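You operate a simulated robot arm through the tools that you are given. There is no shell and no other tool.

You run a simulated robot arm. Do the job below in one go: nothing can be reset, and whatever is moved stays where it is left.

Task
Share out the powder cups on the packing bench. At the end: the clear powder cup labelled "58%" from the packing bench is on the red tray (marked "REWORK") on the packing bench; the grey steel stub block (marked "COLLET STUB") stands where the blue felt pad stood; the clear powder cup labelled "35%" from the packing bench is on the grey plastic tray on the packing bench; the clear powder cup labelled "97%" from the packing bench is on top of the grey scan plate; the blue felt pad stands on top of the beige carton; whatever was shut is shut again. Leave all else as you found it, and nothing knocked over.

It is judged by the outcome, as a careful person would: the job done as asked, and still so three seconds after it is handed in. It fails if anything else is knocked over, pushed out of place, dropped, spilled or broken.

Robot
A 7-joint arm with a two-finger gripper, fixed in place. Base frame: the origin is on the floor under the middle of its stand, x ahead of it, y to its left, z up; the work surface is at about z = 900. Readings come in mm, degrees, newtons and seconds.
With the tool pointing down near the work surface it reaches from about 340 to 720 mm from the base axis. Its first joint turns from -66.0 to 66.0 degrees. Payload 2.45 kg.
The TCP is the grasp point between the finger pads, 26 mm short of the fingertips. In the tool frame z runs along the fingers and y along their closing line. The gripper opens to 96 mm; its body begins 69 mm behind the TCP.
Orientation is that of the tool frame in the base frame, as a unit quaternion [x, y, z, w]. With the fingers straight down and closing along the base's y, the tool's x points along the base's -x, its y along +y and its z along -z.

Tools
- The arm moves only by the tool drive_tool. Its argument "motion" is a list of rows, each a list of 7 numbers: the turn, a rotation vector about the tool's x, y, z in units of 8 degrees (1.0 is 8 degrees), then the shift along the tool's x, y, z in units of 25 mm (1.0 is 25 mm), then the gripper command, from -1 (fully open) to 1 (shut), values between in proportion. In form: [[ax, ay, az, tx, ty, tz, grip], ...]. A call has 1 to 20 rows; each row shifts and turns the commanded pose from where the row before left it, along the tool's axes as they then stand. A call with a number of a shift or a turn outside -1 to 1 is refused whole. Rows are played at 5 a second. More than 50 mm and 8.6 degrees between two rows, or a gripper value outside its range, and nothing of the call is played. A pose out of reach is approached as far as the arm can. The call stops where the force on the tool passes 40 N (or 10 N more than at its start, if that is more) or the arm is blocked; 0.2 s more then pass. The fingers move at their own pace (about 50 mm/s each) and stop on an object; they squeeze with about 23 N. The grip force told is the motor's: it shows also when the fingers shut on nothing. Time passes only in rows, and 0.2 s behind the last, so rows that do not move let the fingers close. The reply holds the time, the measured pose of the TCP, the force on the tool along the base axes, the opening and the grip force, in the units named above and with some noise, with the torque about the TCP (base axes, N m) and any sound that the robot's microphone picked up.
- Cameras (640 x 400 px; columns grow to the right, rows downward): "scene" is fixed at [164.4, -395.1, 1413.3]; the picture's right is [0.78, -0.63, 0.00], its down [-0.42, -0.52, -0.74] and it looks along [0.47, 0.58, -0.67] (base axes); focal length 227 px, centre (320, 200). "wrist" rides on the gripper at [82, 3, -98] in the tool frame; the picture's right is [-0.04, 1.00, 0.00], its down [-0.73, -0.03, -0.68] and it looks along [-0.68, -0.03, 0.73] (tool axes); focal length 256 px, centre (320, 200). There is no depth. A picture from a camera that has moved, and an enlarged one, comes with that camera's place and axes in the base frame and with its lens.
- snapshot(camera): a new picture of that camera. No time passes.
- close_up(camera, box): a new picture of the part [left, top, right, bottom] of that camera's present view, enlarged. No time passes.
- finish_job(): hands the job in; it is judged then, once.

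Places have to be worked out from the pictures, the camera data and where the tool is seen. Open the gripper and draw the arm clear of the work before you hand the job in, unless the task says otherwise.

The tools are called as name(argument=value, ...) on one line, values as JSON. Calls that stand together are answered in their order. drive_tool: Moves the arm, as the interface text tells. Its arguments: {"type":"object","properties":{"motion":{"type":"array","items":{"type":"array","items":{"type":"number"}}}},"required":["motion"]} The other tools are called the same way: snapshot (camera) takes a picture; close_up (camera, box) takes an enlarged picture of a part of a camera's view; finish_job () hands the job in.

At the start:

```text
time: 0.0
eef_pos: [367.7, -51.9, 1160.4]
ee_rot: [0.0, 1.0, 0.0, 0.0]
ft_force: [0.1, -0.1, 0.8]
ft_torque: [0.0, 0.0, 0.02]
width: 96.2
grasp_force: 0.0
```

scene: 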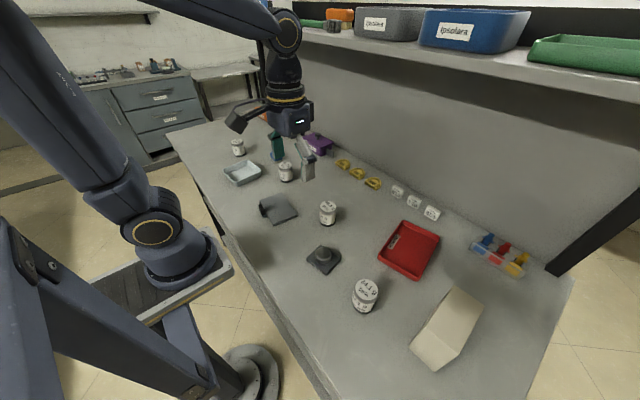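
wrist: 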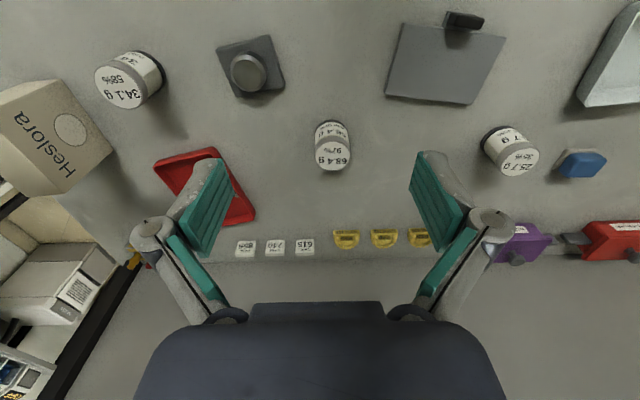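

I start by looking closer at the scene to identify the items before moving anything.

close_up(camera="scene", box=[200, 120, 360, 220])

close_up(camera="scene", box=[290, 180, 550, 380])

close_up(camera="wrist", box=[0, 0, 320, 200])

close_up(camera="wrist", box=[320, 0, 640, 300])

```text
4.00 times, centred on (280, 170) of scene
camera zoom: at [164.4, -395.1, 1413.3], right [0.78, -0.63, 0.0], down [-0.42, -0.52, -0.74], along [0.47, 0.58, -0.67], focal length 907 px, centre (480, 320)
```

zoom: 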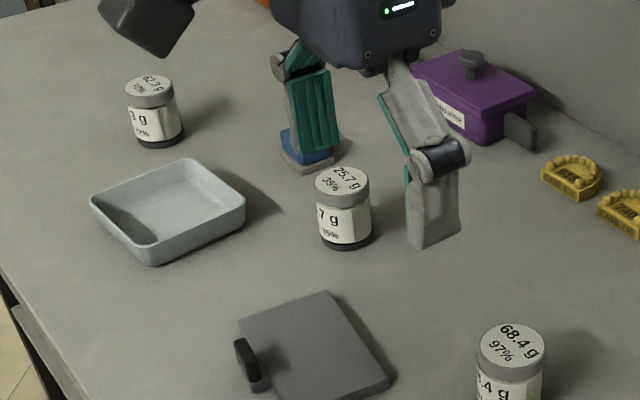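

```text
2.00 times, centred on (420, 280) of scene
camera zoom: at [164.4, -395.1, 1413.3], right [0.78, -0.63, 0.0], down [-0.42, -0.52, -0.74], along [0.47, 0.58, -0.67], focal length 454 px, centre (120, 40)
```

zoom: 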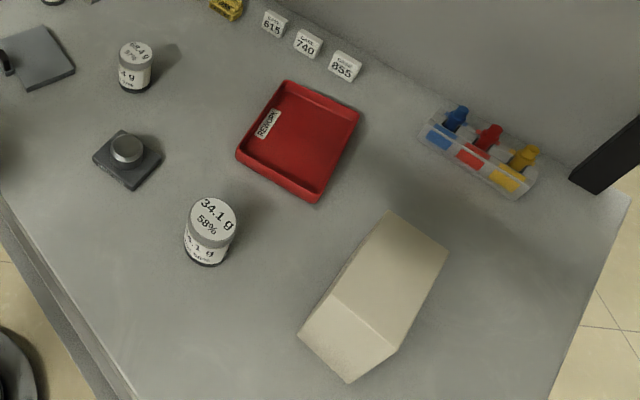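

```text
2.00 times, centred on (160, 100) of wrist
camera zoom: at [285.5, -49.5, 1257.6], right [0.04, 1.0, 0.0], down [0.73, -0.03, 0.68], along [0.68, -0.03, -0.73], focal length 512 px, centre (640, 400)
```

zoom: 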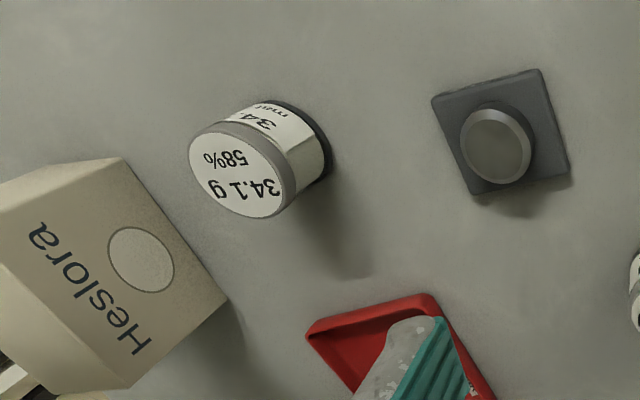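

```text
1.33 times, centred on (480, 150) of wrist
camera zoom: at [285.5, -49.5, 1257.6], right [0.04, 1.0, 0.0], down [0.73, -0.03, 0.68], along [0.68, -0.03, -0.73], focal length 341 px, centre (107, 267)
```

zoom: 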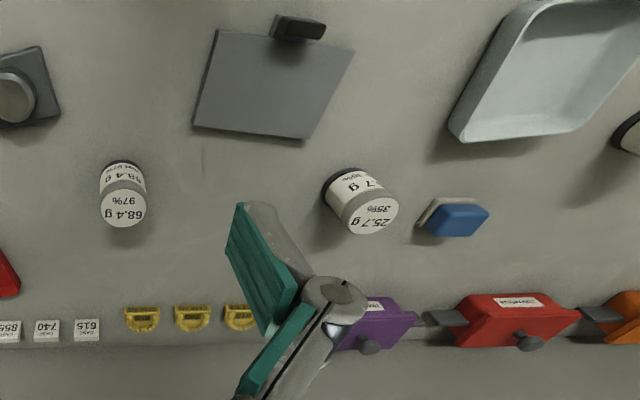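

The four cups, trays, stub, plate, felt pad and carton are all visible. The pad appears to be near (548, 370), so I move the wrist camera over that area at a safe height for a sharper look.

drive_tool(motion=[[0, 0, 0, 0, 0.98, 0.2, -1], [0, 0, 0, 0, 0.98, 0.2, -1], [0, 0, 0, 0, 0.98, 0.2, -1], [0, 0, 0, 0, 0.98, 0.2, -1], [0, 0, 0, 0, 0.98, 0.2, -1], [0, 0, 0, 0, 0.98, 0.2, -1], [0, 0, 0, 0, 0.98, 0.2, -1], [0, 0, 0, 0, 0.98, 0.2, -1], [0, 0, 0, 0, 0.98, 0.2, -1], [0, 0, 0, 0, 0.98, 0.2, -1], [0, 0, 0, 0, 0.98, 0.2, -1], [0, 0, 0, 0, 0.98, 0.2, -1], [0, 0, 0, 0, 0.98, 0.2, -1], [0, 0, 0, 0, 0.98, 0.2, -1], [0, 0, 0, 0, 0.98, 0.2, -1], [0, 0, 0, 0, 0.98, 0.2, -1], [0, 0, 0, 0, 0.98, 0.2, -1]])

snapshot(camera="wrist")

snapshot(camera="scene")

```text
time: 3.6
eef_pos: [368.4, 364.9, 1073.9]
ee_rot: [-0.001, 1.0, 0.001, 0.0]
ft_force: [-0.9, 0.4, -0.4]
ft_torque: [-0.03, 0.01, 0.01]
width: 96.1
grasp_force: 0.0
```

```text
taken
camera wrist: at [286.4, 367.9, 1171.7], right [0.04, 1.0, 0.0], down [0.73, -0.03, 0.68], along [0.68, -0.03, -0.73], focal length 256 px, centre (320, 200)
```

wrist: 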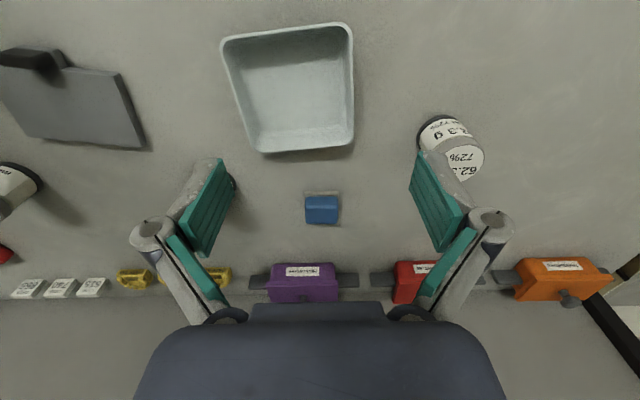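

```text
taken
```

scene: 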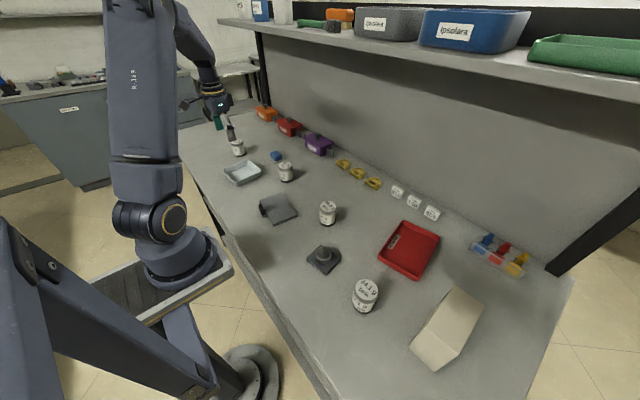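

The pad is small, near the image centre; the 4th cup reads 72% and must be left alone. I enlarge the pad and tray views for accurate edges.

close_up(camera="wrist", box=[280, 170, 360, 220])

close_up(camera="wrist", box=[200, 0, 520, 200])

close_up(camera="scene", box=[200, 120, 360, 220])

close_up(camera="scene", box=[380, 260, 540, 390])

```text
8.00 times, centred on (320, 195) of wrist
camera zoom: at [286.4, 367.9, 1171.7], right [0.04, 1.0, 0.0], down [0.73, -0.03, 0.68], along [0.68, -0.03, -0.73], focal length 2048 px, centre (320, 240)
```

zoom: 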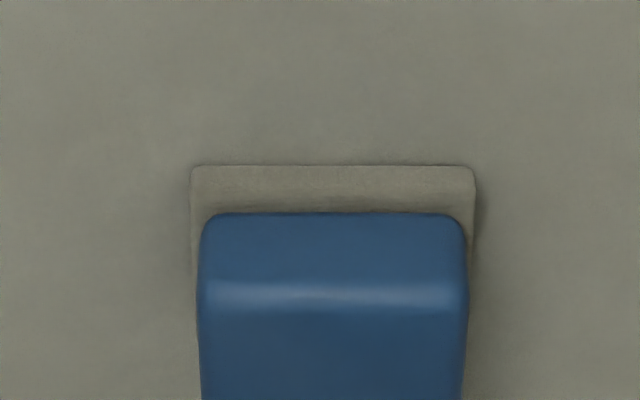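

```text
2.00 times, centred on (360, 100) of wrist
camera zoom: at [286.4, 367.9, 1171.7], right [0.04, 1.0, 0.0], down [0.73, -0.03, 0.68], along [0.68, -0.03, -0.73], focal length 512 px, centre (240, 400)
```

zoom: 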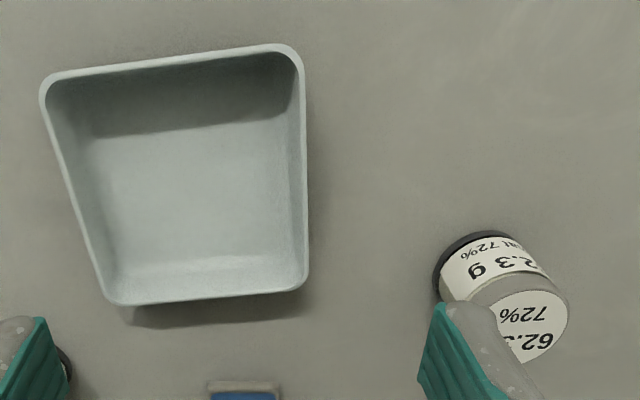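

```text
4.00 times, centred on (280, 170) of scene
camera zoom: at [164.4, -395.1, 1413.3], right [0.78, -0.63, 0.0], down [-0.42, -0.52, -0.74], along [0.47, 0.58, -0.67], focal length 907 px, centre (480, 320)
```

zoom: 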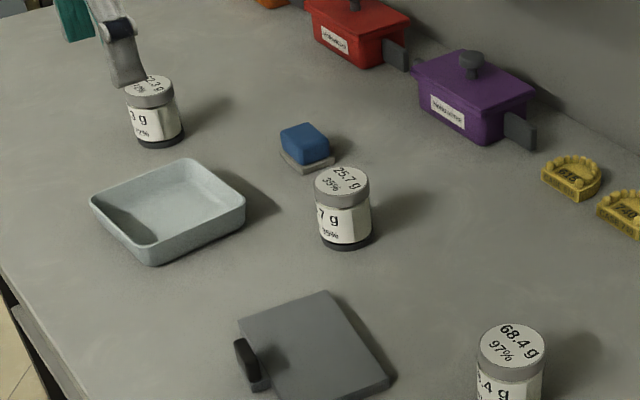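

```text
3.08 times, centred on (460, 325) of scene
camera zoom: at [164.4, -395.1, 1413.3], right [0.78, -0.63, 0.0], down [-0.42, -0.52, -0.74], along [0.47, 0.58, -0.67], focal length 698 px, centre (-111, -185)
```

zoom: 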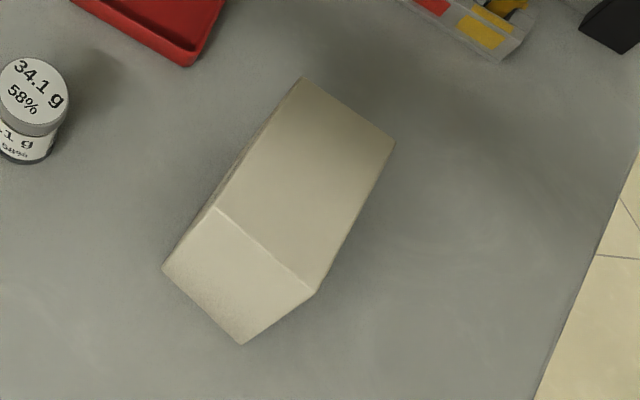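

The pad's near edge lies at about x = 522, y = 360 and is ~50 mm wide in y. I need the far edge too, so I enlarge a box that contains the whole pad.

close_up(camera="wrist", box=[270, 180, 370, 242])

close_up(camera="scene", box=[256, 140, 304, 170])

```text
6.40 times, centred on (320, 211) of wrist
camera zoom: at [286.4, 367.9, 1171.7], right [0.04, 1.0, 0.0], down [0.73, -0.03, 0.68], along [0.68, -0.03, -0.73], focal length 1638 px, centre (320, 130)
```

zoom: 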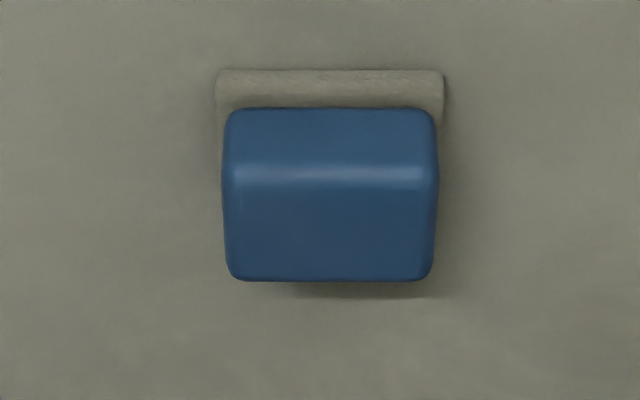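

```text
13.33 times, centred on (280, 155) of scene
camera zoom: at [164.4, -395.1, 1413.3], right [0.78, -0.63, 0.0], down [-0.42, -0.52, -0.74], along [0.47, 0.58, -0.67], focal length 3024 px, centre (853, 800)
```

zoom: 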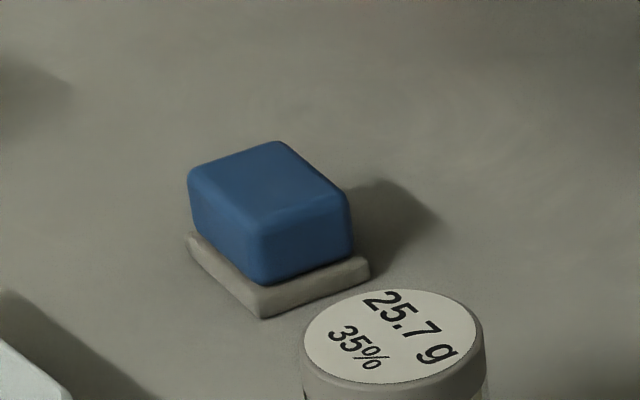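

The pad is a blue block (~44 × 32 mm, top at z≈932) on a felt base (~50 × 39 mm), centred about (541, 360). I move above it and go part way down with the gripper open.

drive_tool(motion=[[0, 0, 0, -0.986, -0.028, 0, -1], [0, 0, 0, -0.986, -0.028, 0, -1], [0, 0, 0, -0.986, -0.028, 0, -1], [0, 0, 0, -0.986, -0.028, 0, -1], [0, 0, 0, -0.986, -0.028, 0, -1], [0, 0, 0, -0.986, -0.028, 0, -1], [0, 0, 0, -0.986, -0.028, 0, -1], [0, 0, 0, 0, 0, 1, -1], [0, 0, 0, 0, 0, 1, -1], [0, 0, 0, 0, 0, 1, -1], [0, 0, 0, 0, 0, 0.8, -1], [0, 0, 0, 0, 0, 0, -1]])

snapshot(camera="wrist")

close_up(camera="scene", box=[220, 100, 340, 175])

```text
time: 6.2
eef_pos: [539.8, 359.1, 978.8]
ee_rot: [0.0, 1.0, 0.0, 0.0]
ft_force: [-0.8, 0.5, 0.3]
ft_torque: [0.01, -0.05, -0.02]
width: 96.0
grasp_force: 0.0
```

```text
taken
camera wrist: at [457.5, 362.1, 1077.0], right [0.04, 1.0, 0.0], down [0.73, -0.03, 0.68], along [0.68, -0.03, -0.73], focal length 256 px, centre (320, 200)
```

wrist: 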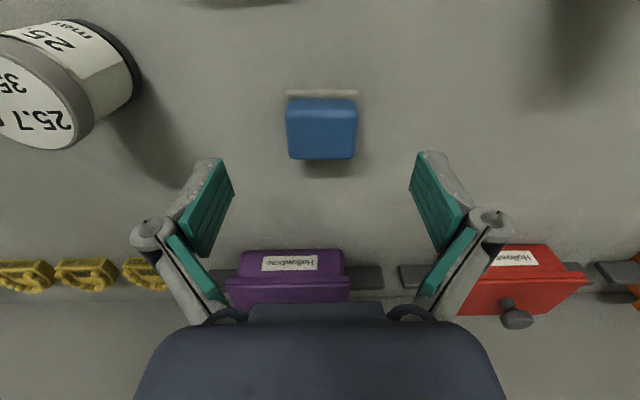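

```text
5.33 times, centred on (280, 138) of scene
camera zoom: at [164.4, -395.1, 1413.3], right [0.78, -0.63, 0.0], down [-0.42, -0.52, -0.74], along [0.47, 0.58, -0.67], focal length 1210 px, centre (533, 533)
```

zoom: 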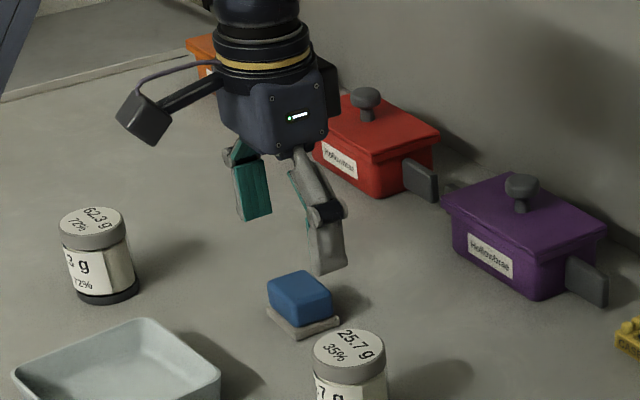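

Pad centre stays at (540, 360), matching the TCP at (539.8, 359.1). I go down so the tips stop just above the felt base, and close on the blue block.

drive_tool(motion=[[0, 0, 0, 0, 0.02, 0.55, -1], [0, 0, 0, 0, 0, 0.55, -1], [0, 0, 0, 0, 0, 0.5, -1], [0, 0, 0, 0, 0, 0, -1], [0, 0, 0, 0, 0, 0, 0.5], [0, 0, 0, 0, 0, 0, 0.5], [0, 0, 0, 0, 0, 0, 0.7], [0, 0, 0, 0, 0, 0, 0.7], [0, 0, 0, 0, 0, 0, 1], [0, 0, 0, 0, 0, 0, 1]])

snapshot(camera="wrist")

close_up(camera="scene", box=[220, 100, 340, 175])

```text
time: 8.4
eef_pos: [539.2, 361.8, 939.2]
ee_rot: [0.0, 1.0, 0.0, 0.001]
ft_force: [-0.3, -0.9, 0.9]
ft_torque: [-0.05, 0.02, 0.01]
width: 44.8
grasp_force: 23.7
```

```text
taken
camera wrist: at [457.2, 363.7, 1036.7], right [0.04, 1.0, 0.0], down [0.73, -0.03, 0.68], along [0.68, -0.03, -0.73], focal length 256 px, centre (320, 200)
```

wrist: 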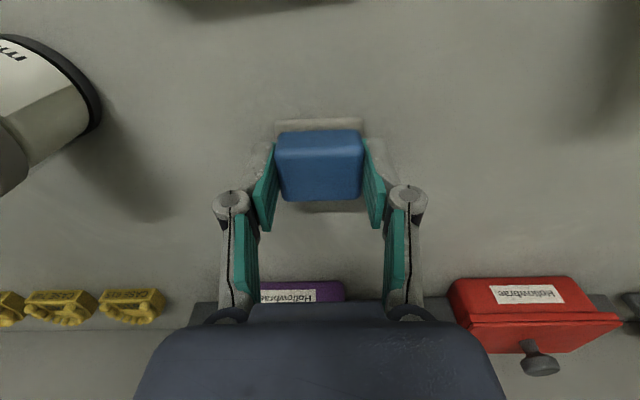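

```text
5.33 times, centred on (280, 138) of scene
camera zoom: at [164.3, -395.1, 1413.3], right [0.78, -0.63, 0.0], down [-0.42, -0.52, -0.74], along [0.47, 0.58, -0.67], focal length 1210 px, centre (533, 533)
```

zoom: 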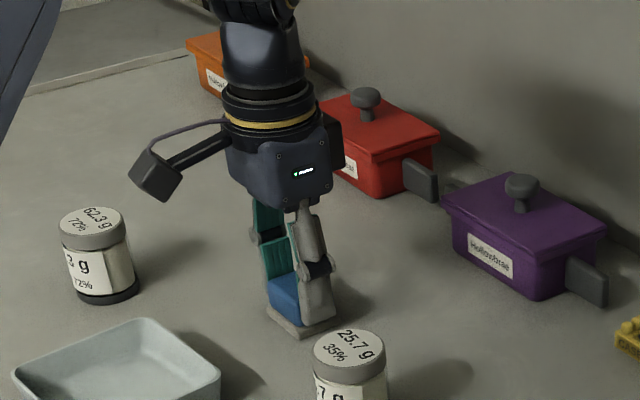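

The pad is held (44.8 mm, 23.7 N). I lift it well clear and start carrying it towards the carton.

drive_tool(motion=[[0, 0, 0, 0, 0, -0.5, 1], [0, 0, 0, 0, 0, -0.9, 1], [0, 0, 0, 0, 0, -1, 1], [0, 0, 0, 0, 0, -1, 1], [0, 0, 0, 0, 0, -1, 1], [0, 0, 0, 0, 0, -1, 1], [0, 0, 0, 0, 0, -1, 1], [0, 0, 0, 0.121, -0.5, -0.2, 1], [0, 0, 0, 0.121, -0.978, 0, 1], [0, 0, 0, 0.121, -0.978, 0, 1], [0, 0, 0, 0.121, -0.978, 0, 1], [0, 0, 0, 0.121, -0.978, 0, 1], [0, 0, 0, 0.121, -0.978, 0, 1], [0, 0, 0, 0.121, -0.978, 0, 1], [0, 0, 0, 0.121, -0.978, 0, 1], [0, 0, 0, 0.121, -0.978, 0, 1], [0, 0, 0, 0.121, -0.978, 0, 1], [0, 0, 0, 0.121, -0.978, 0, 1], [0, 0, 0, 0.121, -0.978, 0, 1]])

snapshot(camera="wrist")

```text
time: 12.4
eef_pos: [502.8, 79.1, 1105.0]
ee_rot: [0.0, 1.0, 0.0, 0.0]
ft_force: [-0.2, -0.7, -0.3]
ft_torque: [0.03, 0.01, -0.04]
width: 45.3
grasp_force: 23.5
```

```text
taken
camera wrist: at [421.2, 82.9, 1202.4], right [0.04, 1.0, 0.0], down [0.73, -0.03, 0.68], along [0.68, -0.03, -0.73], focal length 256 px, centre (320, 200)
```

wrist: 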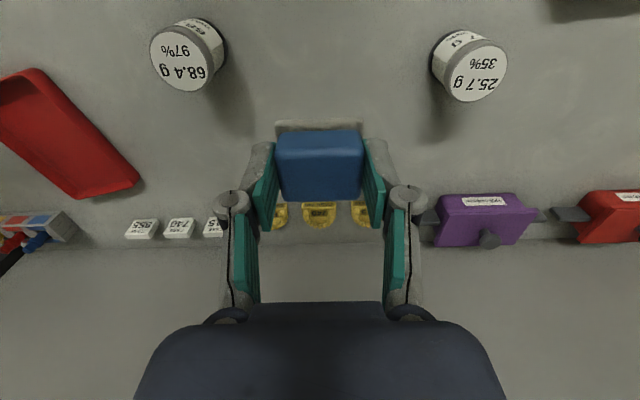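

The pad is still held. I continue towards the carton, stopping short at about (400, -300) to measure the carton top from the wrist camera.

drive_tool(motion=[[0, 0, 0, 0.257, -0.948, 0, 1], [0, 0, 0, 0.257, -0.948, 0, 1], [0, 0, 0, 0.257, -0.948, 0, 1], [0, 0, 0, 0.257, -0.948, 0, 1], [0, 0, 0, 0.257, -0.948, 0, 1], [0, 0, 0, 0.257, -0.948, 0, 1], [0, 0, 0, 0.257, -0.948, 0, 1], [0, 0, 0, 0.257, -0.948, 0, 1], [0, 0, 0, 0.257, -0.948, 0, 1], [0, 0, 0, 0.257, -0.948, 0, 1], [0, 0, 0, 0.257, -0.948, 0, 1], [0, 0, 0, 0.257, -0.948, 0, 1], [0, 0, 0, 0.257, -0.948, 0, 1], [0, 0, 0, 0.257, -0.948, 0, 1], [0, 0, 0, 0.257, -0.948, 0, 1], [0, 0, 0, 0.257, -0.948, 0, 1], [0, 0, 0, 0, 0, 0, 1]])

snapshot(camera="wrist")

snapshot(camera="scene")

```text
time: 16.0
eef_pos: [400.9, -301.6, 1106.7]
ee_rot: [0.0, 1.0, 0.0, 0.0]
ft_force: [-0.1, 0.1, -0.4]
ft_torque: [-0.01, -0.01, -0.01]
width: 44.9
grasp_force: 22.8
```

```text
taken
camera wrist: at [318.6, -298.5, 1204.0], right [0.04, 1.0, 0.0], down [0.73, -0.03, 0.68], along [0.68, -0.03, -0.73], focal length 256 px, centre (320, 200)
```

wrist: 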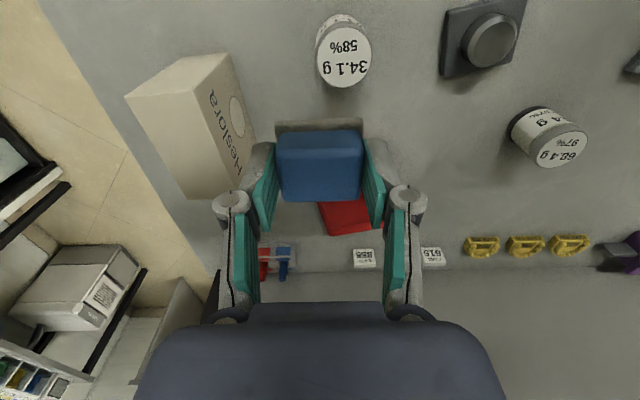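

```text
taken
```

scene: 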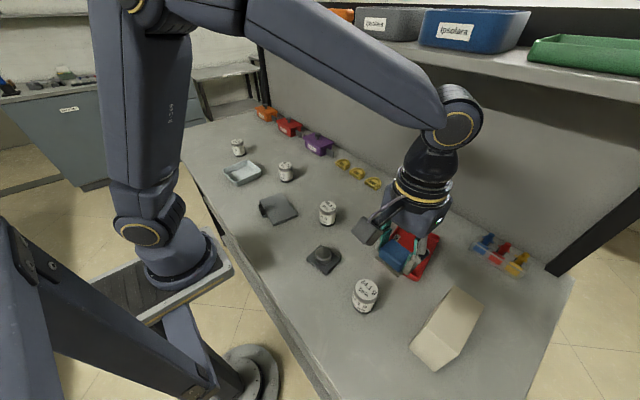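

I enlarge the carton in the wrist view to get its top corners.

close_up(camera="wrist", box=[100, 30, 280, 210])

close_up(camera="scene", box=[300, 200, 500, 380])

```text
2.22 times, centred on (190, 120) of wrist
camera zoom: at [318.6, -298.5, 1204.0], right [0.04, 1.0, 0.0], down [0.73, -0.03, 0.68], along [0.68, -0.03, -0.73], focal length 569 px, centre (609, 378)
```

zoom: 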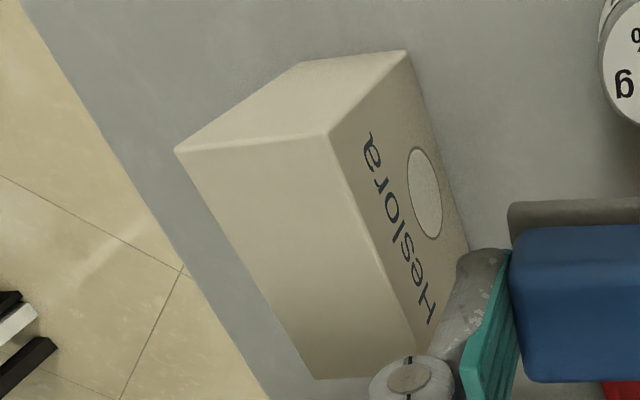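

```text
2.22 times, centred on (400, 290) of scene
camera zoom: at [164.3, -395.1, 1413.3], right [0.78, -0.63, 0.0], down [-0.42, -0.52, -0.74], along [0.47, 0.58, -0.67], focal length 504 px, centre (142, 0)
```

zoom: 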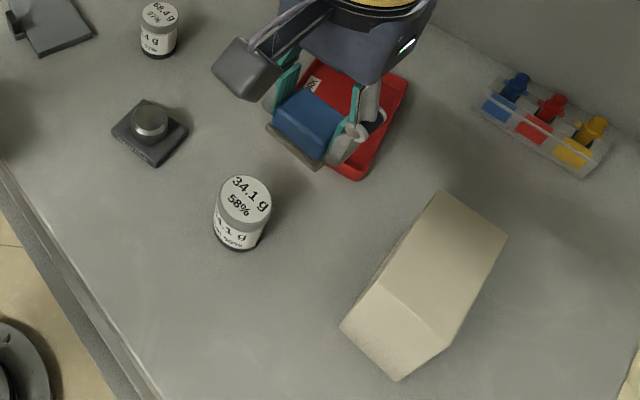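

The carton top is at z≈1010 with its centre at (441, -420), about 55 × 108 mm, turned about 3.5°. I move above it and turn the tool 86.5° so the pad's long side runs along the carton's long side.

drive_tool(motion=[[0, 0, 0, -0.32, -0.948, 0, 1], [0, 0, 0, -0.32, -0.948, 0, 1], [0, 0, 0, -0.32, -0.948, 0, 1], [0, 0, 0, -0.32, -0.948, 0, 1], [0, 0, 0, -0.32, -0.948, 0, 1], [0, 0, 0.983, 0, 0, 0, 1], [0, 0, 0.983, 0, 0, 0, 1], [0, 0, 0.983, 0, 0, 0, 1], [0, 0, 0.983, 0, 0, 0, 1], [0, 0, 0.983, 0, 0, 0, 1], [0, 0, 0.983, 0, 0, 0, 1], [0, 0, 0.983, 0, 0, 0, 1], [0, 0, 0.983, 0, 0, 0, 1], [0, 0, 0.983, 0, 0, 0, 1], [0, 0, 0.983, 0, 0, 0, 1], [0, 0, 0.983, 0, 0, 0, 1], [0, 0, 0, 0, 0, 0, 1]])

snapshot(camera="wrist")

close_up(camera="scene", box=[320, 180, 540, 380])

```text
time: 19.6
eef_pos: [440.4, -418.9, 1105.1]
ee_rot: [0.686, 0.728, 0.0, 0.0]
ft_force: [-0.6, 0.5, -0.2]
ft_torque: [0.0, 0.0, 0.0]
width: 45.0
grasp_force: 23.1
```

```text
taken
camera wrist: at [439.0, -338.0, 1202.1], right [1.0, 0.02, 0.0], down [0.01, -0.73, 0.68], along [0.01, -0.68, -0.73], focal length 256 px, centre (320, 200)
```

wrist: 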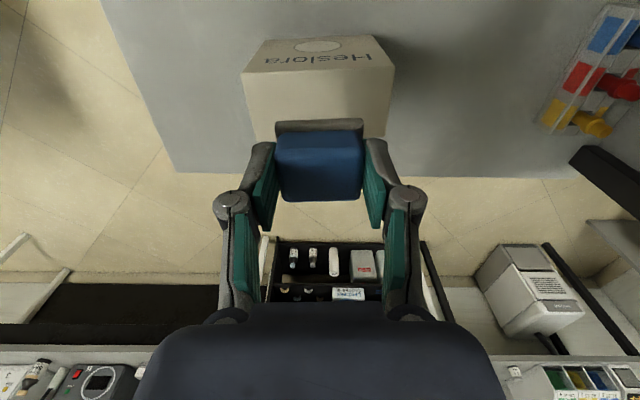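

```text
2.00 times, centred on (430, 280) of scene
camera zoom: at [164.4, -395.1, 1413.3], right [0.78, -0.63, 0.0], down [-0.42, -0.52, -0.74], along [0.47, 0.58, -0.67], focal length 454 px, centre (100, 40)
```

zoom: 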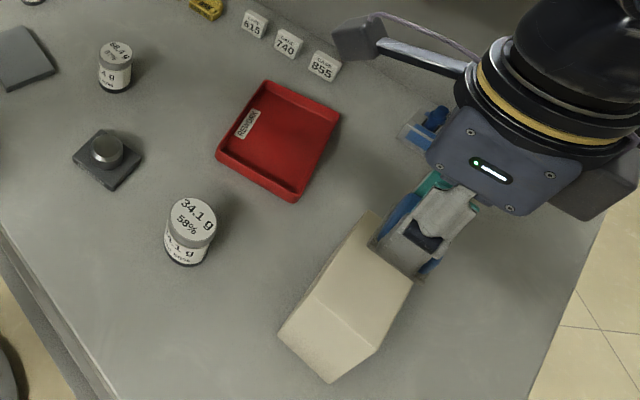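

The carton's top edges confirm the centre at (440, -421). I lower to just above its top, with the pad bottom at about z = 1016.

drive_tool(motion=[[0, 0, 0, -0.07, 0, 0.5, 1], [0, 0, 0, 0, 0, 0.6, 1], [0, 0, 0, 0, 0, 0.5, 1], [0, 0, 0, 0, 0, 0.4, 1], [0, 0, 0, 0, 0, 0, 1]])

close_up(camera="scene", box=[400, 240, 500, 380])

snapshot(camera="wrist")

```text
time: 20.8
eef_pos: [442.0, -419.9, 1055.9]
ee_rot: [0.685, 0.728, 0.0, 0.0]
ft_force: [0.1, 0.2, 0.0]
ft_torque: [-0.02, 0.01, -0.04]
width: 45.2
grasp_force: 22.6
```

```text
2.86 times, centred on (450, 310) of scene
camera zoom: at [164.4, -395.1, 1413.3], right [0.78, -0.63, 0.0], down [-0.42, -0.52, -0.74], along [0.47, 0.58, -0.67], focal length 648 px, centre (-51, -114)
```

zoom: 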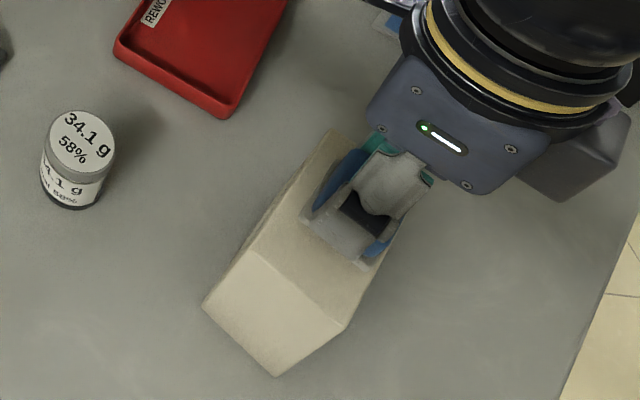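

```text
taken
camera wrist: at [439.5, -339.0, 1152.7], right [1.0, 0.02, 0.0], down [0.02, -0.73, 0.68], along [0.01, -0.68, -0.73], focal length 256 px, centre (320, 200)
```

wrist: 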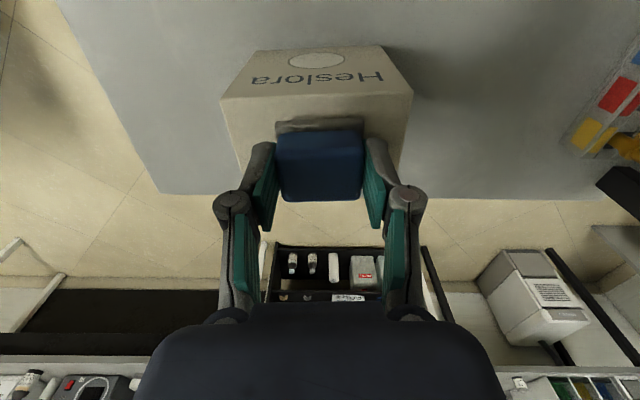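

Alignment looks right with margins on both sides. I step down slowly to feel the contact.

drive_tool(motion=[[0, 0, 0, 0, 0, 0.08, 1], [0, 0, 0, 0, 0, 0.08, 1], [0, 0, 0, 0, 0, 0, 1]])

```text
time: 21.6
eef_pos: [441.2, -421.3, 1052.2]
ee_rot: [0.685, 0.729, 0.0, 0.0]
ft_force: [0.2, 0.2, -0.5]
ft_torque: [0.0, -0.02, -0.02]
width: 45.2
grasp_force: 22.8
```

No contact yet at z = 1052. I continue with 1.5 mm steps.

drive_tool(motion=[[0, 0, 0, 0, 0, 0.06, 1], [0, 0, 0, 0, 0, 0, 1]])

close_up(camera="scene", box=[430, 270, 480, 310])

```text
time: 22.2
eef_pos: [441.9, -419.3, 1049.3]
ee_rot: [0.685, 0.729, -0.001, 0.0]
ft_force: [1.0, 0.2, -0.1]
ft_torque: [0.01, 0.0, 0.03]
width: 45.2
grasp_force: 22.8
```

```text
10.00 times, centred on (455, 290) of scene
camera zoom: at [164.4, -395.1, 1413.3], right [0.78, -0.63, 0.0], down [-0.42, -0.52, -0.74], along [0.47, 0.58, -0.67], focal length 2268 px, centre (-1030, -700)
```

zoom: 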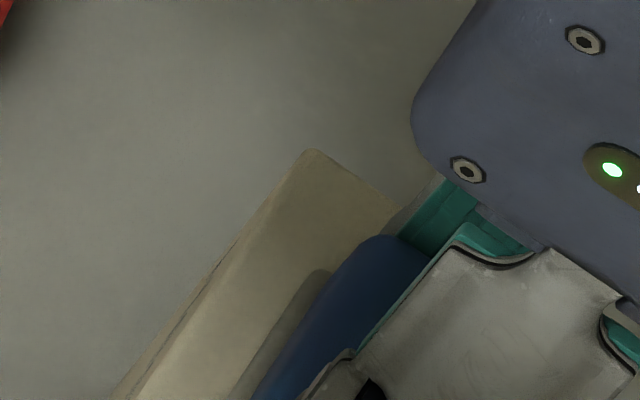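

drive_tool(motion=[[0, 0, 0, 0, 0, 0.05, 1], [0, 0, 0, 0, 0, 0, 1]])

```text
time: 22.8
eef_pos: [441.9, -421.0, 1049.6]
ee_rot: [0.685, 0.729, 0.001, 0.001]
ft_force: [-0.1, 2.0, 6.4]
ft_torque: [0.06, 0.07, 0.0]
width: 45.0
grasp_force: 22.6
```

Contact is felt (6.4 N up). I open the fingers and then rise straight up.

drive_tool(motion=[[0, 0, 0, 0, 0, -0.02, -0.1], [0, 0, 0, 0, 0, 0, -0.4], [0, 0, 0, 0, 0, 0, -0.6], [0, 0, 0, 0, 0, 0, -0.6], [0, 0, 0, 0, 0, -0.4, -0.6], [0, 0, 0, 0, 0, -0.8, -0.6], [0, 0, 0, 0, 0, -1, -0.6], [0, 0, 0, 0, 0, -0.6, -0.6]])

snapshot(camera="wrist")

close_up(camera="scene", box=[400, 240, 500, 380])

```text
time: 24.6
eef_pos: [440.3, -419.7, 1118.2]
ee_rot: [0.685, 0.729, 0.0, 0.0]
ft_force: [0.5, -0.7, -0.1]
ft_torque: [-0.01, -0.01, -0.01]
width: 76.8
grasp_force: 0.2
```

```text
taken
camera wrist: at [438.5, -338.2, 1216.5], right [1.0, 0.02, 0.0], down [0.02, -0.73, 0.68], along [0.01, -0.68, -0.73], focal length 256 px, centre (320, 200)
```

wrist: 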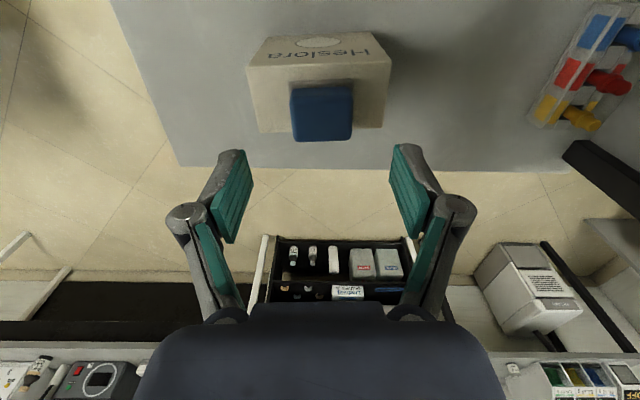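

```text
2.86 times, centred on (450, 310) of scene
camera zoom: at [164.4, -395.1, 1413.3], right [0.78, -0.63, 0.0], down [-0.42, -0.52, -0.74], along [0.47, 0.58, -0.67], focal length 648 px, centre (-51, -114)
```

zoom: 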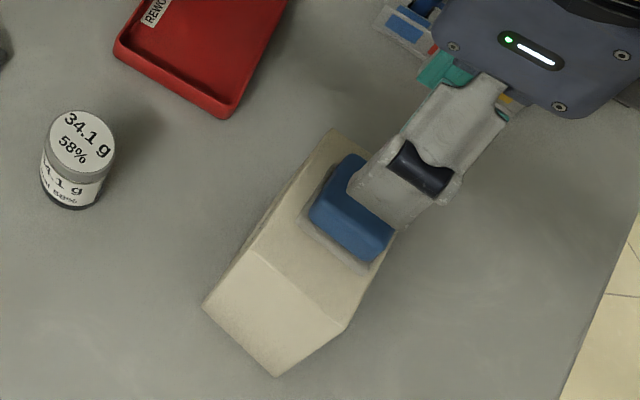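

The pad stands on the carton. I turn the tool back to its default orientation and move to a place from which the 58% cup, red tray and stub can be seen.

drive_tool(motion=[[0, 0, -0.983, 0, 0, 0, -1], [0, 0, -0.983, 0, 0, 0, -1], [0, 0, -0.983, 0, 0, 0, -1], [0, 0, -0.983, 0, 0, 0, -1], [0, 0, -0.983, 0, 0, 0, -1], [0, 0, -0.983, 0, 0, 0, -1], [0, 0, -0.983, 0, 0, 0, -1], [0, 0, -0.983, 0, 0, 0, -1], [0, 0, -0.983, 0, 0, 0, -1], [0, 0, -0.983, 0, 0, 0, -1], [0, 0, -0.983, 0, 0, 0, -1], [0, 0, 0, 0.25, 0.95, 0, -1], [0, 0, 0, 0.25, 0.95, 0, -1], [0, 0, 0, 0.25, 0.95, 0, -1], [0, 0, 0, 0.25, 0.95, 0, -1], [0, 0, 0, 0.25, 0.95, 0, -1], [0, 0, 0, 0.25, 0.95, 0, -1], [0, 0, 0, 0.25, 0.95, 0, -1], [0, 0, 0, 0, 0, 0, -1]])

snapshot(camera="wrist")

close_up(camera="scene", box=[400, 240, 500, 380])

```text
time: 28.6
eef_pos: [396.6, -253.5, 1120.6]
ee_rot: [-0.001, 1.0, 0.0, 0.0]
ft_force: [-0.3, 0.4, 0.0]
ft_torque: [0.04, -0.02, -0.02]
width: 95.8
grasp_force: 0.0
```

```text
taken
camera wrist: at [314.7, -250.5, 1217.2], right [0.04, 1.0, 0.0], down [0.73, -0.03, 0.68], along [0.68, -0.03, -0.73], focal length 256 px, centre (320, 200)
```

wrist: 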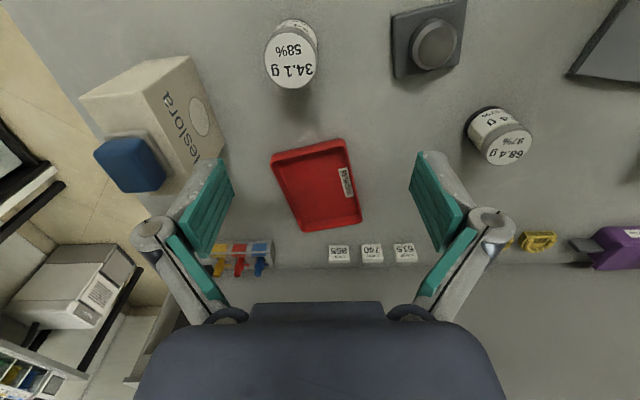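

```text
2.86 times, centred on (450, 310) of scene
camera zoom: at [164.4, -395.0, 1413.3], right [0.78, -0.63, 0.0], down [-0.42, -0.52, -0.74], along [0.47, 0.58, -0.67], focal length 648 px, centre (-51, -114)
```

zoom: 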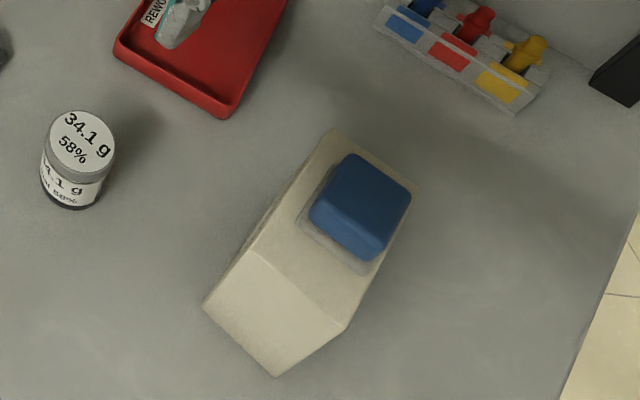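

Pad on the carton is fully supported. Now I enlarge the 58% cup, red tray and stub for exact positions.

close_up(camera="wrist", box=[250, 0, 480, 120])

close_up(camera="wrist", box=[240, 120, 400, 240])

close_up(camera="scene", box=[290, 220, 410, 330])

close_up(camera="scene", box=[340, 200, 460, 300])

```text
2.78 times, centred on (365, 60) of wrist
camera zoom: at [314.7, -250.5, 1217.2], right [0.04, 1.0, 0.0], down [0.73, -0.03, 0.68], along [0.68, -0.03, -0.73], focal length 712 px, centre (195, 590)
```

zoom: 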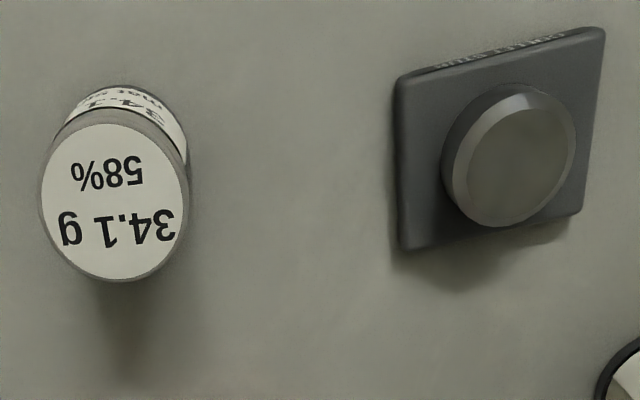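

```text
3.33 times, centred on (320, 180) of wrist
camera zoom: at [314.7, -250.5, 1217.2], right [0.04, 1.0, 0.0], down [0.73, -0.03, 0.68], along [0.68, -0.03, -0.73], focal length 853 px, centre (320, 267)
```

zoom: 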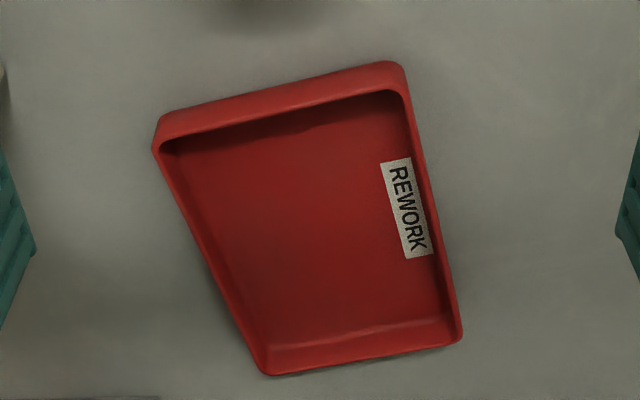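

```text
3.64 times, centred on (350, 275) of scene
camera zoom: at [164.4, -395.0, 1413.3], right [0.78, -0.63, 0.0], down [-0.42, -0.52, -0.74], along [0.47, 0.58, -0.67], focal length 825 px, centre (211, -73)
```

zoom: 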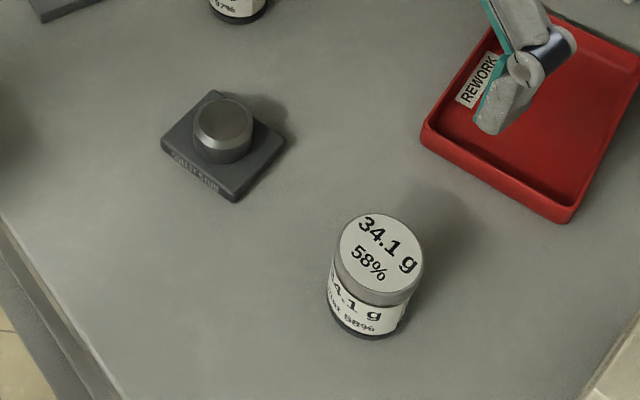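

```text
4.00 times, centred on (400, 250) of scene
camera zoom: at [164.4, -395.0, 1413.3], right [0.78, -0.63, 0.0], down [-0.42, -0.52, -0.74], along [0.47, 0.58, -0.67], focal length 907 px, centre (0, 0)
```

zoom: 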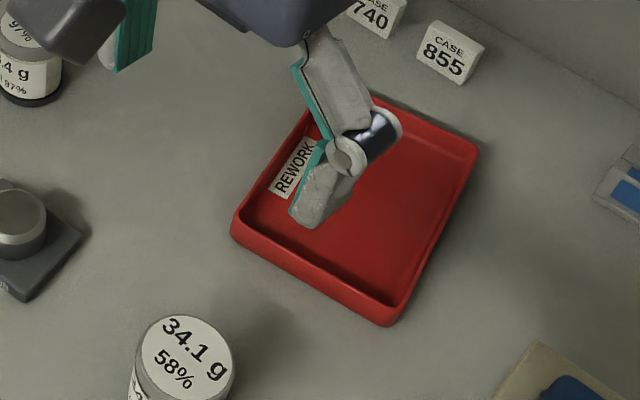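

From both cameras: 58% cup at ≈(381, -280), ~49 mm across and ~60 mm tall; red tray centre ≈(581, -261), turned ~12.5°, rim at z≈925; stub knob ≈(379.5, -144), knob top z≈940. I move above the 58% cup.

drive_tool(motion=[[0, 0, 0, 0.32, -0.53, 0, -1], [0, 0, 0, 0.32, -0.53, 0, -1], [0, 0, 0, 0, 0, 0.9, -1], [0, 0, 0, 0, 0, 0.9, -1], [0, 0, 0, 0, 0, 0.9, -1], [0, 0, 0, 0, 0, 0.9, -1], [0, 0, 0, 0, 0, 0.9, -1], [0, 0, 0, 0, 0, 0, -1]])

snapshot(camera="wrist")

close_up(camera="scene", box=[310, 210, 430, 330])

```text
time: 30.4
eef_pos: [383.1, -280.6, 1007.6]
ee_rot: [0.0, 1.0, 0.0, 0.0]
ft_force: [0.3, -1.6, 0.2]
ft_torque: [0.0, -0.01, -0.03]
width: 95.9
grasp_force: 0.1
```

```text
taken
camera wrist: at [300.8, -277.3, 1104.2], right [0.04, 1.0, 0.0], down [0.73, -0.03, 0.68], along [0.68, -0.03, -0.73], focal length 256 px, centre (320, 200)
```

wrist: 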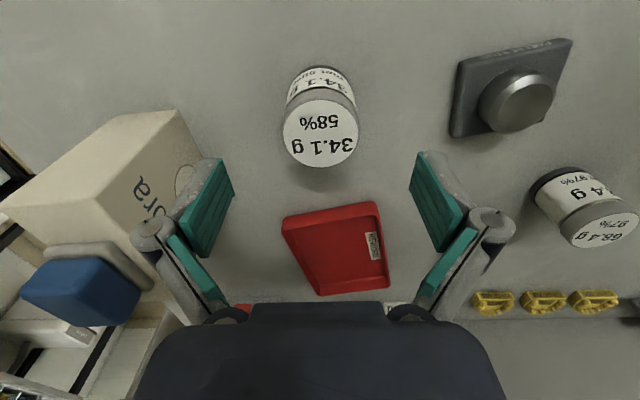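

```text
3.33 times, centred on (370, 270) of scene
camera zoom: at [164.4, -395.1, 1413.3], right [0.78, -0.63, 0.0], down [-0.42, -0.52, -0.74], along [0.47, 0.58, -0.67], focal length 756 px, centre (153, -33)
```

zoom: 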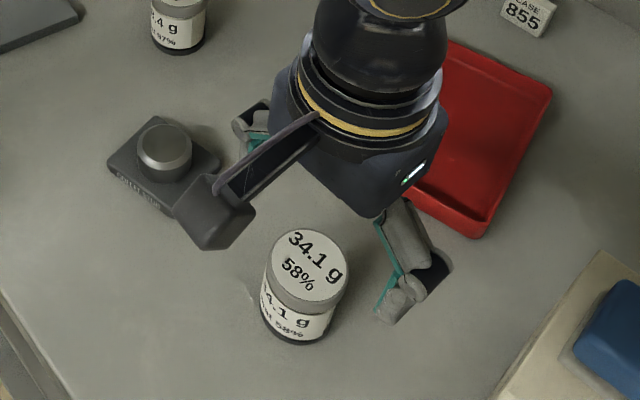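

The cup top is centred at about (379, -280). I shift 3 mm back in x, go down to TCP z≈948 and close on it.

drive_tool(motion=[[0, 0, 0, 0.12, 0, 0.6, -1], [0, 0, 0, 0, 0, 0.6, -1], [0, 0, 0, 0, 0, 0.6, -1], [0, 0, 0, 0, 0, 0.58, -1], [0, 0, 0, 0, 0, 0, -1], [0, 0, 0, 0, 0, 0, 0.2], [0, 0, 0, 0, 0, 0, 0.4], [0, 0, 0, 0, 0, 0, 0.6], [0, 0, 0, 0, 0, 0, 1], [0, 0, 0, 0, 0, 0, 1]])

snapshot(camera="wrist")

close_up(camera="scene", box=[310, 210, 430, 330])

```text
time: 32.6
eef_pos: [380.2, -281.2, 945.7]
ee_rot: [0.0, 1.0, 0.0, 0.0]
ft_force: [0.0, 1.0, 0.7]
ft_torque: [-0.01, -0.04, -0.01]
width: 48.9
grasp_force: 23.2
```

```text
taken
camera wrist: at [297.6, -277.9, 1043.8], right [0.04, 1.0, 0.0], down [0.73, -0.03, 0.68], along [0.68, -0.03, -0.73], focal length 256 px, centre (320, 200)
```

wrist: 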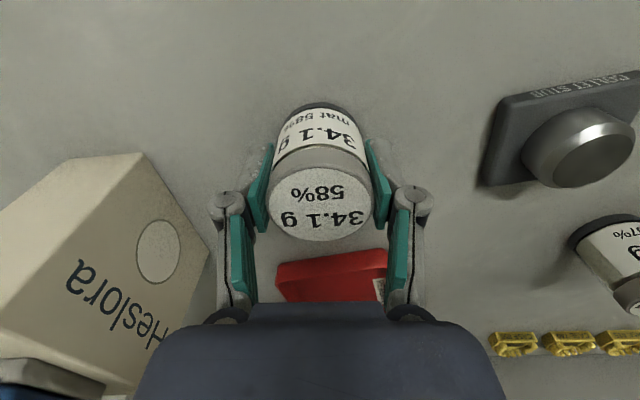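

```text
3.33 times, centred on (370, 270) of scene
camera zoom: at [164.3, -395.0, 1413.3], right [0.78, -0.63, 0.0], down [-0.42, -0.52, -0.74], along [0.47, 0.58, -0.67], focal length 756 px, centre (153, -33)
```

zoom: 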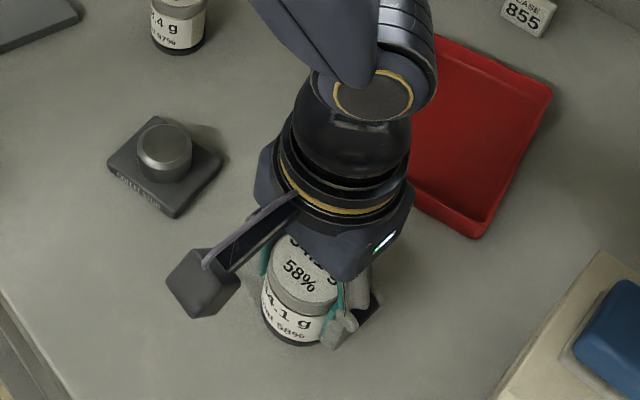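

The cup is held (48.9 mm, 23 N). I lift it, carry it over the red tray, and check before turning.

drive_tool(motion=[[0, 0, 0, 0, 0, -0.4, 1], [0, 0, 0, 0, 0, -0.9, 1], [0, 0, 0, 0, 0, -1, 1], [0, 0, 0, 0, 0, -1, 1], [0, 0, 0, -0.45, 0.089, -0.2, 1], [0, 0, 0, -0.893, 0.089, 0, 1], [0, 0, 0, -0.893, 0.089, 0, 1], [0, 0, 0, -0.893, 0.089, 0, 1], [0, 0, 0, -0.893, 0.089, 0, 1], [0, 0, 0, -0.893, 0.089, 0, 1], [0, 0, 0, -0.893, 0.089, 0, 1], [0, 0, 0, -0.893, 0.089, 0, 1], [0, 0, 0, -0.893, 0.089, 0, 1], [0, 0, 0, -0.446, 0.0, 0, 1], [0, 0, 0, 0, 0, 0, 1]])

snapshot(camera="wrist")

close_up(camera="scene", box=[340, 190, 460, 300])

```text
time: 35.8
eef_pos: [579.0, -260.3, 1035.4]
ee_rot: [0.0, 1.0, 0.0, 0.0]
ft_force: [0.3, -0.3, 0.5]
ft_torque: [0.02, 0.0, -0.01]
width: 48.8
grasp_force: 23.2
```

```text
taken
camera wrist: at [498.0, -257.3, 1132.0], right [0.04, 1.0, 0.0], down [0.73, -0.03, 0.68], along [0.68, -0.03, -0.73], focal length 256 px, centre (320, 200)
```

wrist: 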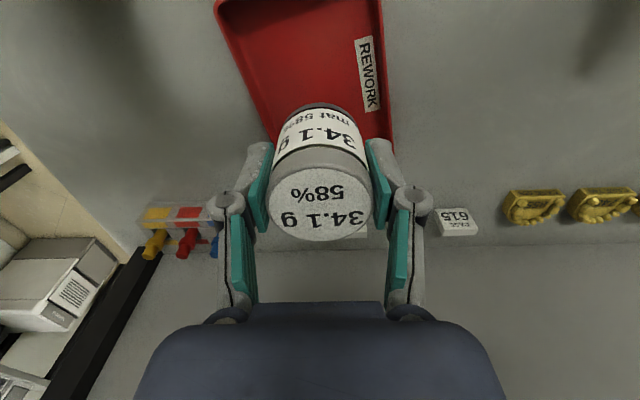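

```text
3.64 times, centred on (400, 245) of scene
camera zoom: at [164.4, -395.1, 1413.3], right [0.78, -0.63, 0.0], down [-0.42, -0.52, -0.74], along [0.47, 0.58, -0.67], focal length 825 px, centre (29, 36)
```

zoom: 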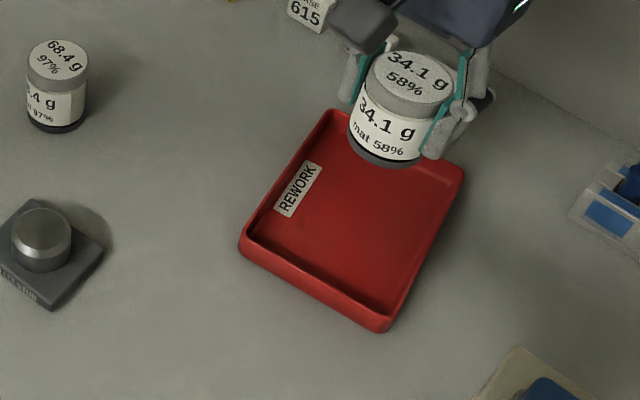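

The tray centre is confirmed at ≈(582, -260) and the cup hangs over it. I turn the tool 77.5° so the fingers open along the tray's long side, then lower part of the way.

drive_tool(motion=[[0, 0, 0.969, 0, 0, 0, 1], [0, 0, 0.969, 0, 0, 0, 1], [0, 0, 0.969, 0, 0, 0, 1], [0, 0, 0.969, 0, 0, 0, 1], [0, 0, 0.969, 0, 0, 0, 1], [0, 0, 0.969, 0, 0, 0, 1], [0, 0, 0.969, 0, 0, 0, 1], [0, 0, 0.969, 0, 0, 0, 1], [0, 0, 0.969, 0, 0, 0, 1], [0, 0, 0.969, 0, 0, 0, 1], [0, 0, 0, 0, 0.08, 0.8, 1], [0, 0, 0, 0, 0, 0.8, 1], [0, 0, 0, 0, 0, 0.8, 1], [0, 0, 0, 0, 0, 0.5, 1], [0, 0, 0, 0, 0, 0, 1]])

snapshot(camera="wrist")

close_up(camera="scene", box=[340, 190, 460, 300])

```text
time: 39.0
eef_pos: [581.0, -261.1, 961.4]
ee_rot: [0.626, 0.78, 0.0, 0.0]
ft_force: [0.1, 0.2, -0.4]
ft_torque: [-0.01, -0.01, -0.01]
width: 48.9
grasp_force: 22.6
```

```text
taken
camera wrist: at [567.6, -180.9, 1059.4], right [0.98, 0.18, 0.0], down [0.13, -0.72, 0.68], along [0.12, -0.67, -0.73], focal length 256 px, centre (320, 200)
```

wrist: 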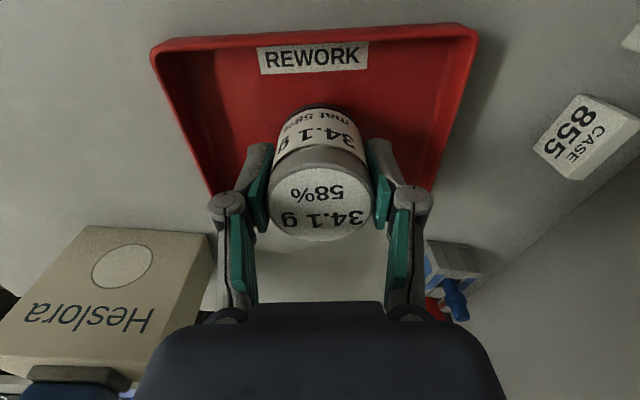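

```text
3.64 times, centred on (400, 245) of scene
camera zoom: at [164.4, -395.1, 1413.3], right [0.78, -0.63, 0.0], down [-0.42, -0.52, -0.74], along [0.47, 0.58, -0.67], focal length 825 px, centre (29, 36)
```

zoom: 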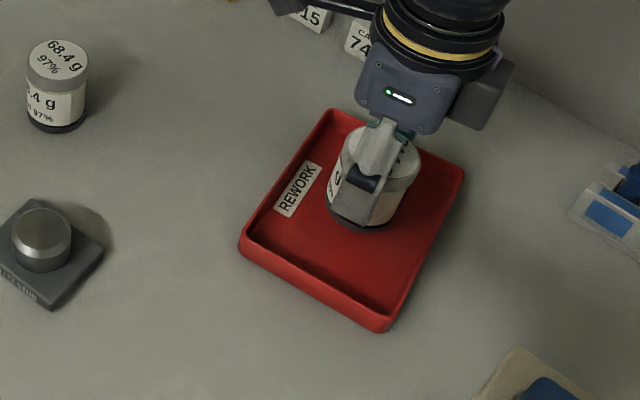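

Aligned with the tray, cup bottom about 12 mm above the floor of the tray. I lower in small steps.

drive_tool(motion=[[0, 0, 0, 0, 0, 0.15, 1], [0, 0, 0, 0, 0, 0.15, 1], [0, 0, 0, 0, 0, 0, 1]])

```text
time: 39.8
eef_pos: [581.6, -261.3, 954.9]
ee_rot: [0.626, 0.78, 0.0, 0.001]
ft_force: [0.4, -0.6, -0.6]
ft_torque: [-0.02, -0.04, 0.02]
width: 48.8
grasp_force: 22.7
```

drive_tool(motion=[[0, 0, 0, 0, 0, 0.08, 1], [0, 0, 0, 0, 0, 0.04, 1], [0, 0, 0, 0, 0, 0, 1]])

```text
time: 40.6
eef_pos: [581.4, -261.6, 952.0]
ee_rot: [0.625, 0.78, 0.0, 0.0]
ft_force: [-0.1, 0.4, -0.2]
ft_torque: [0.0, 0.0, -0.01]
width: 48.9
grasp_force: 23.2
```

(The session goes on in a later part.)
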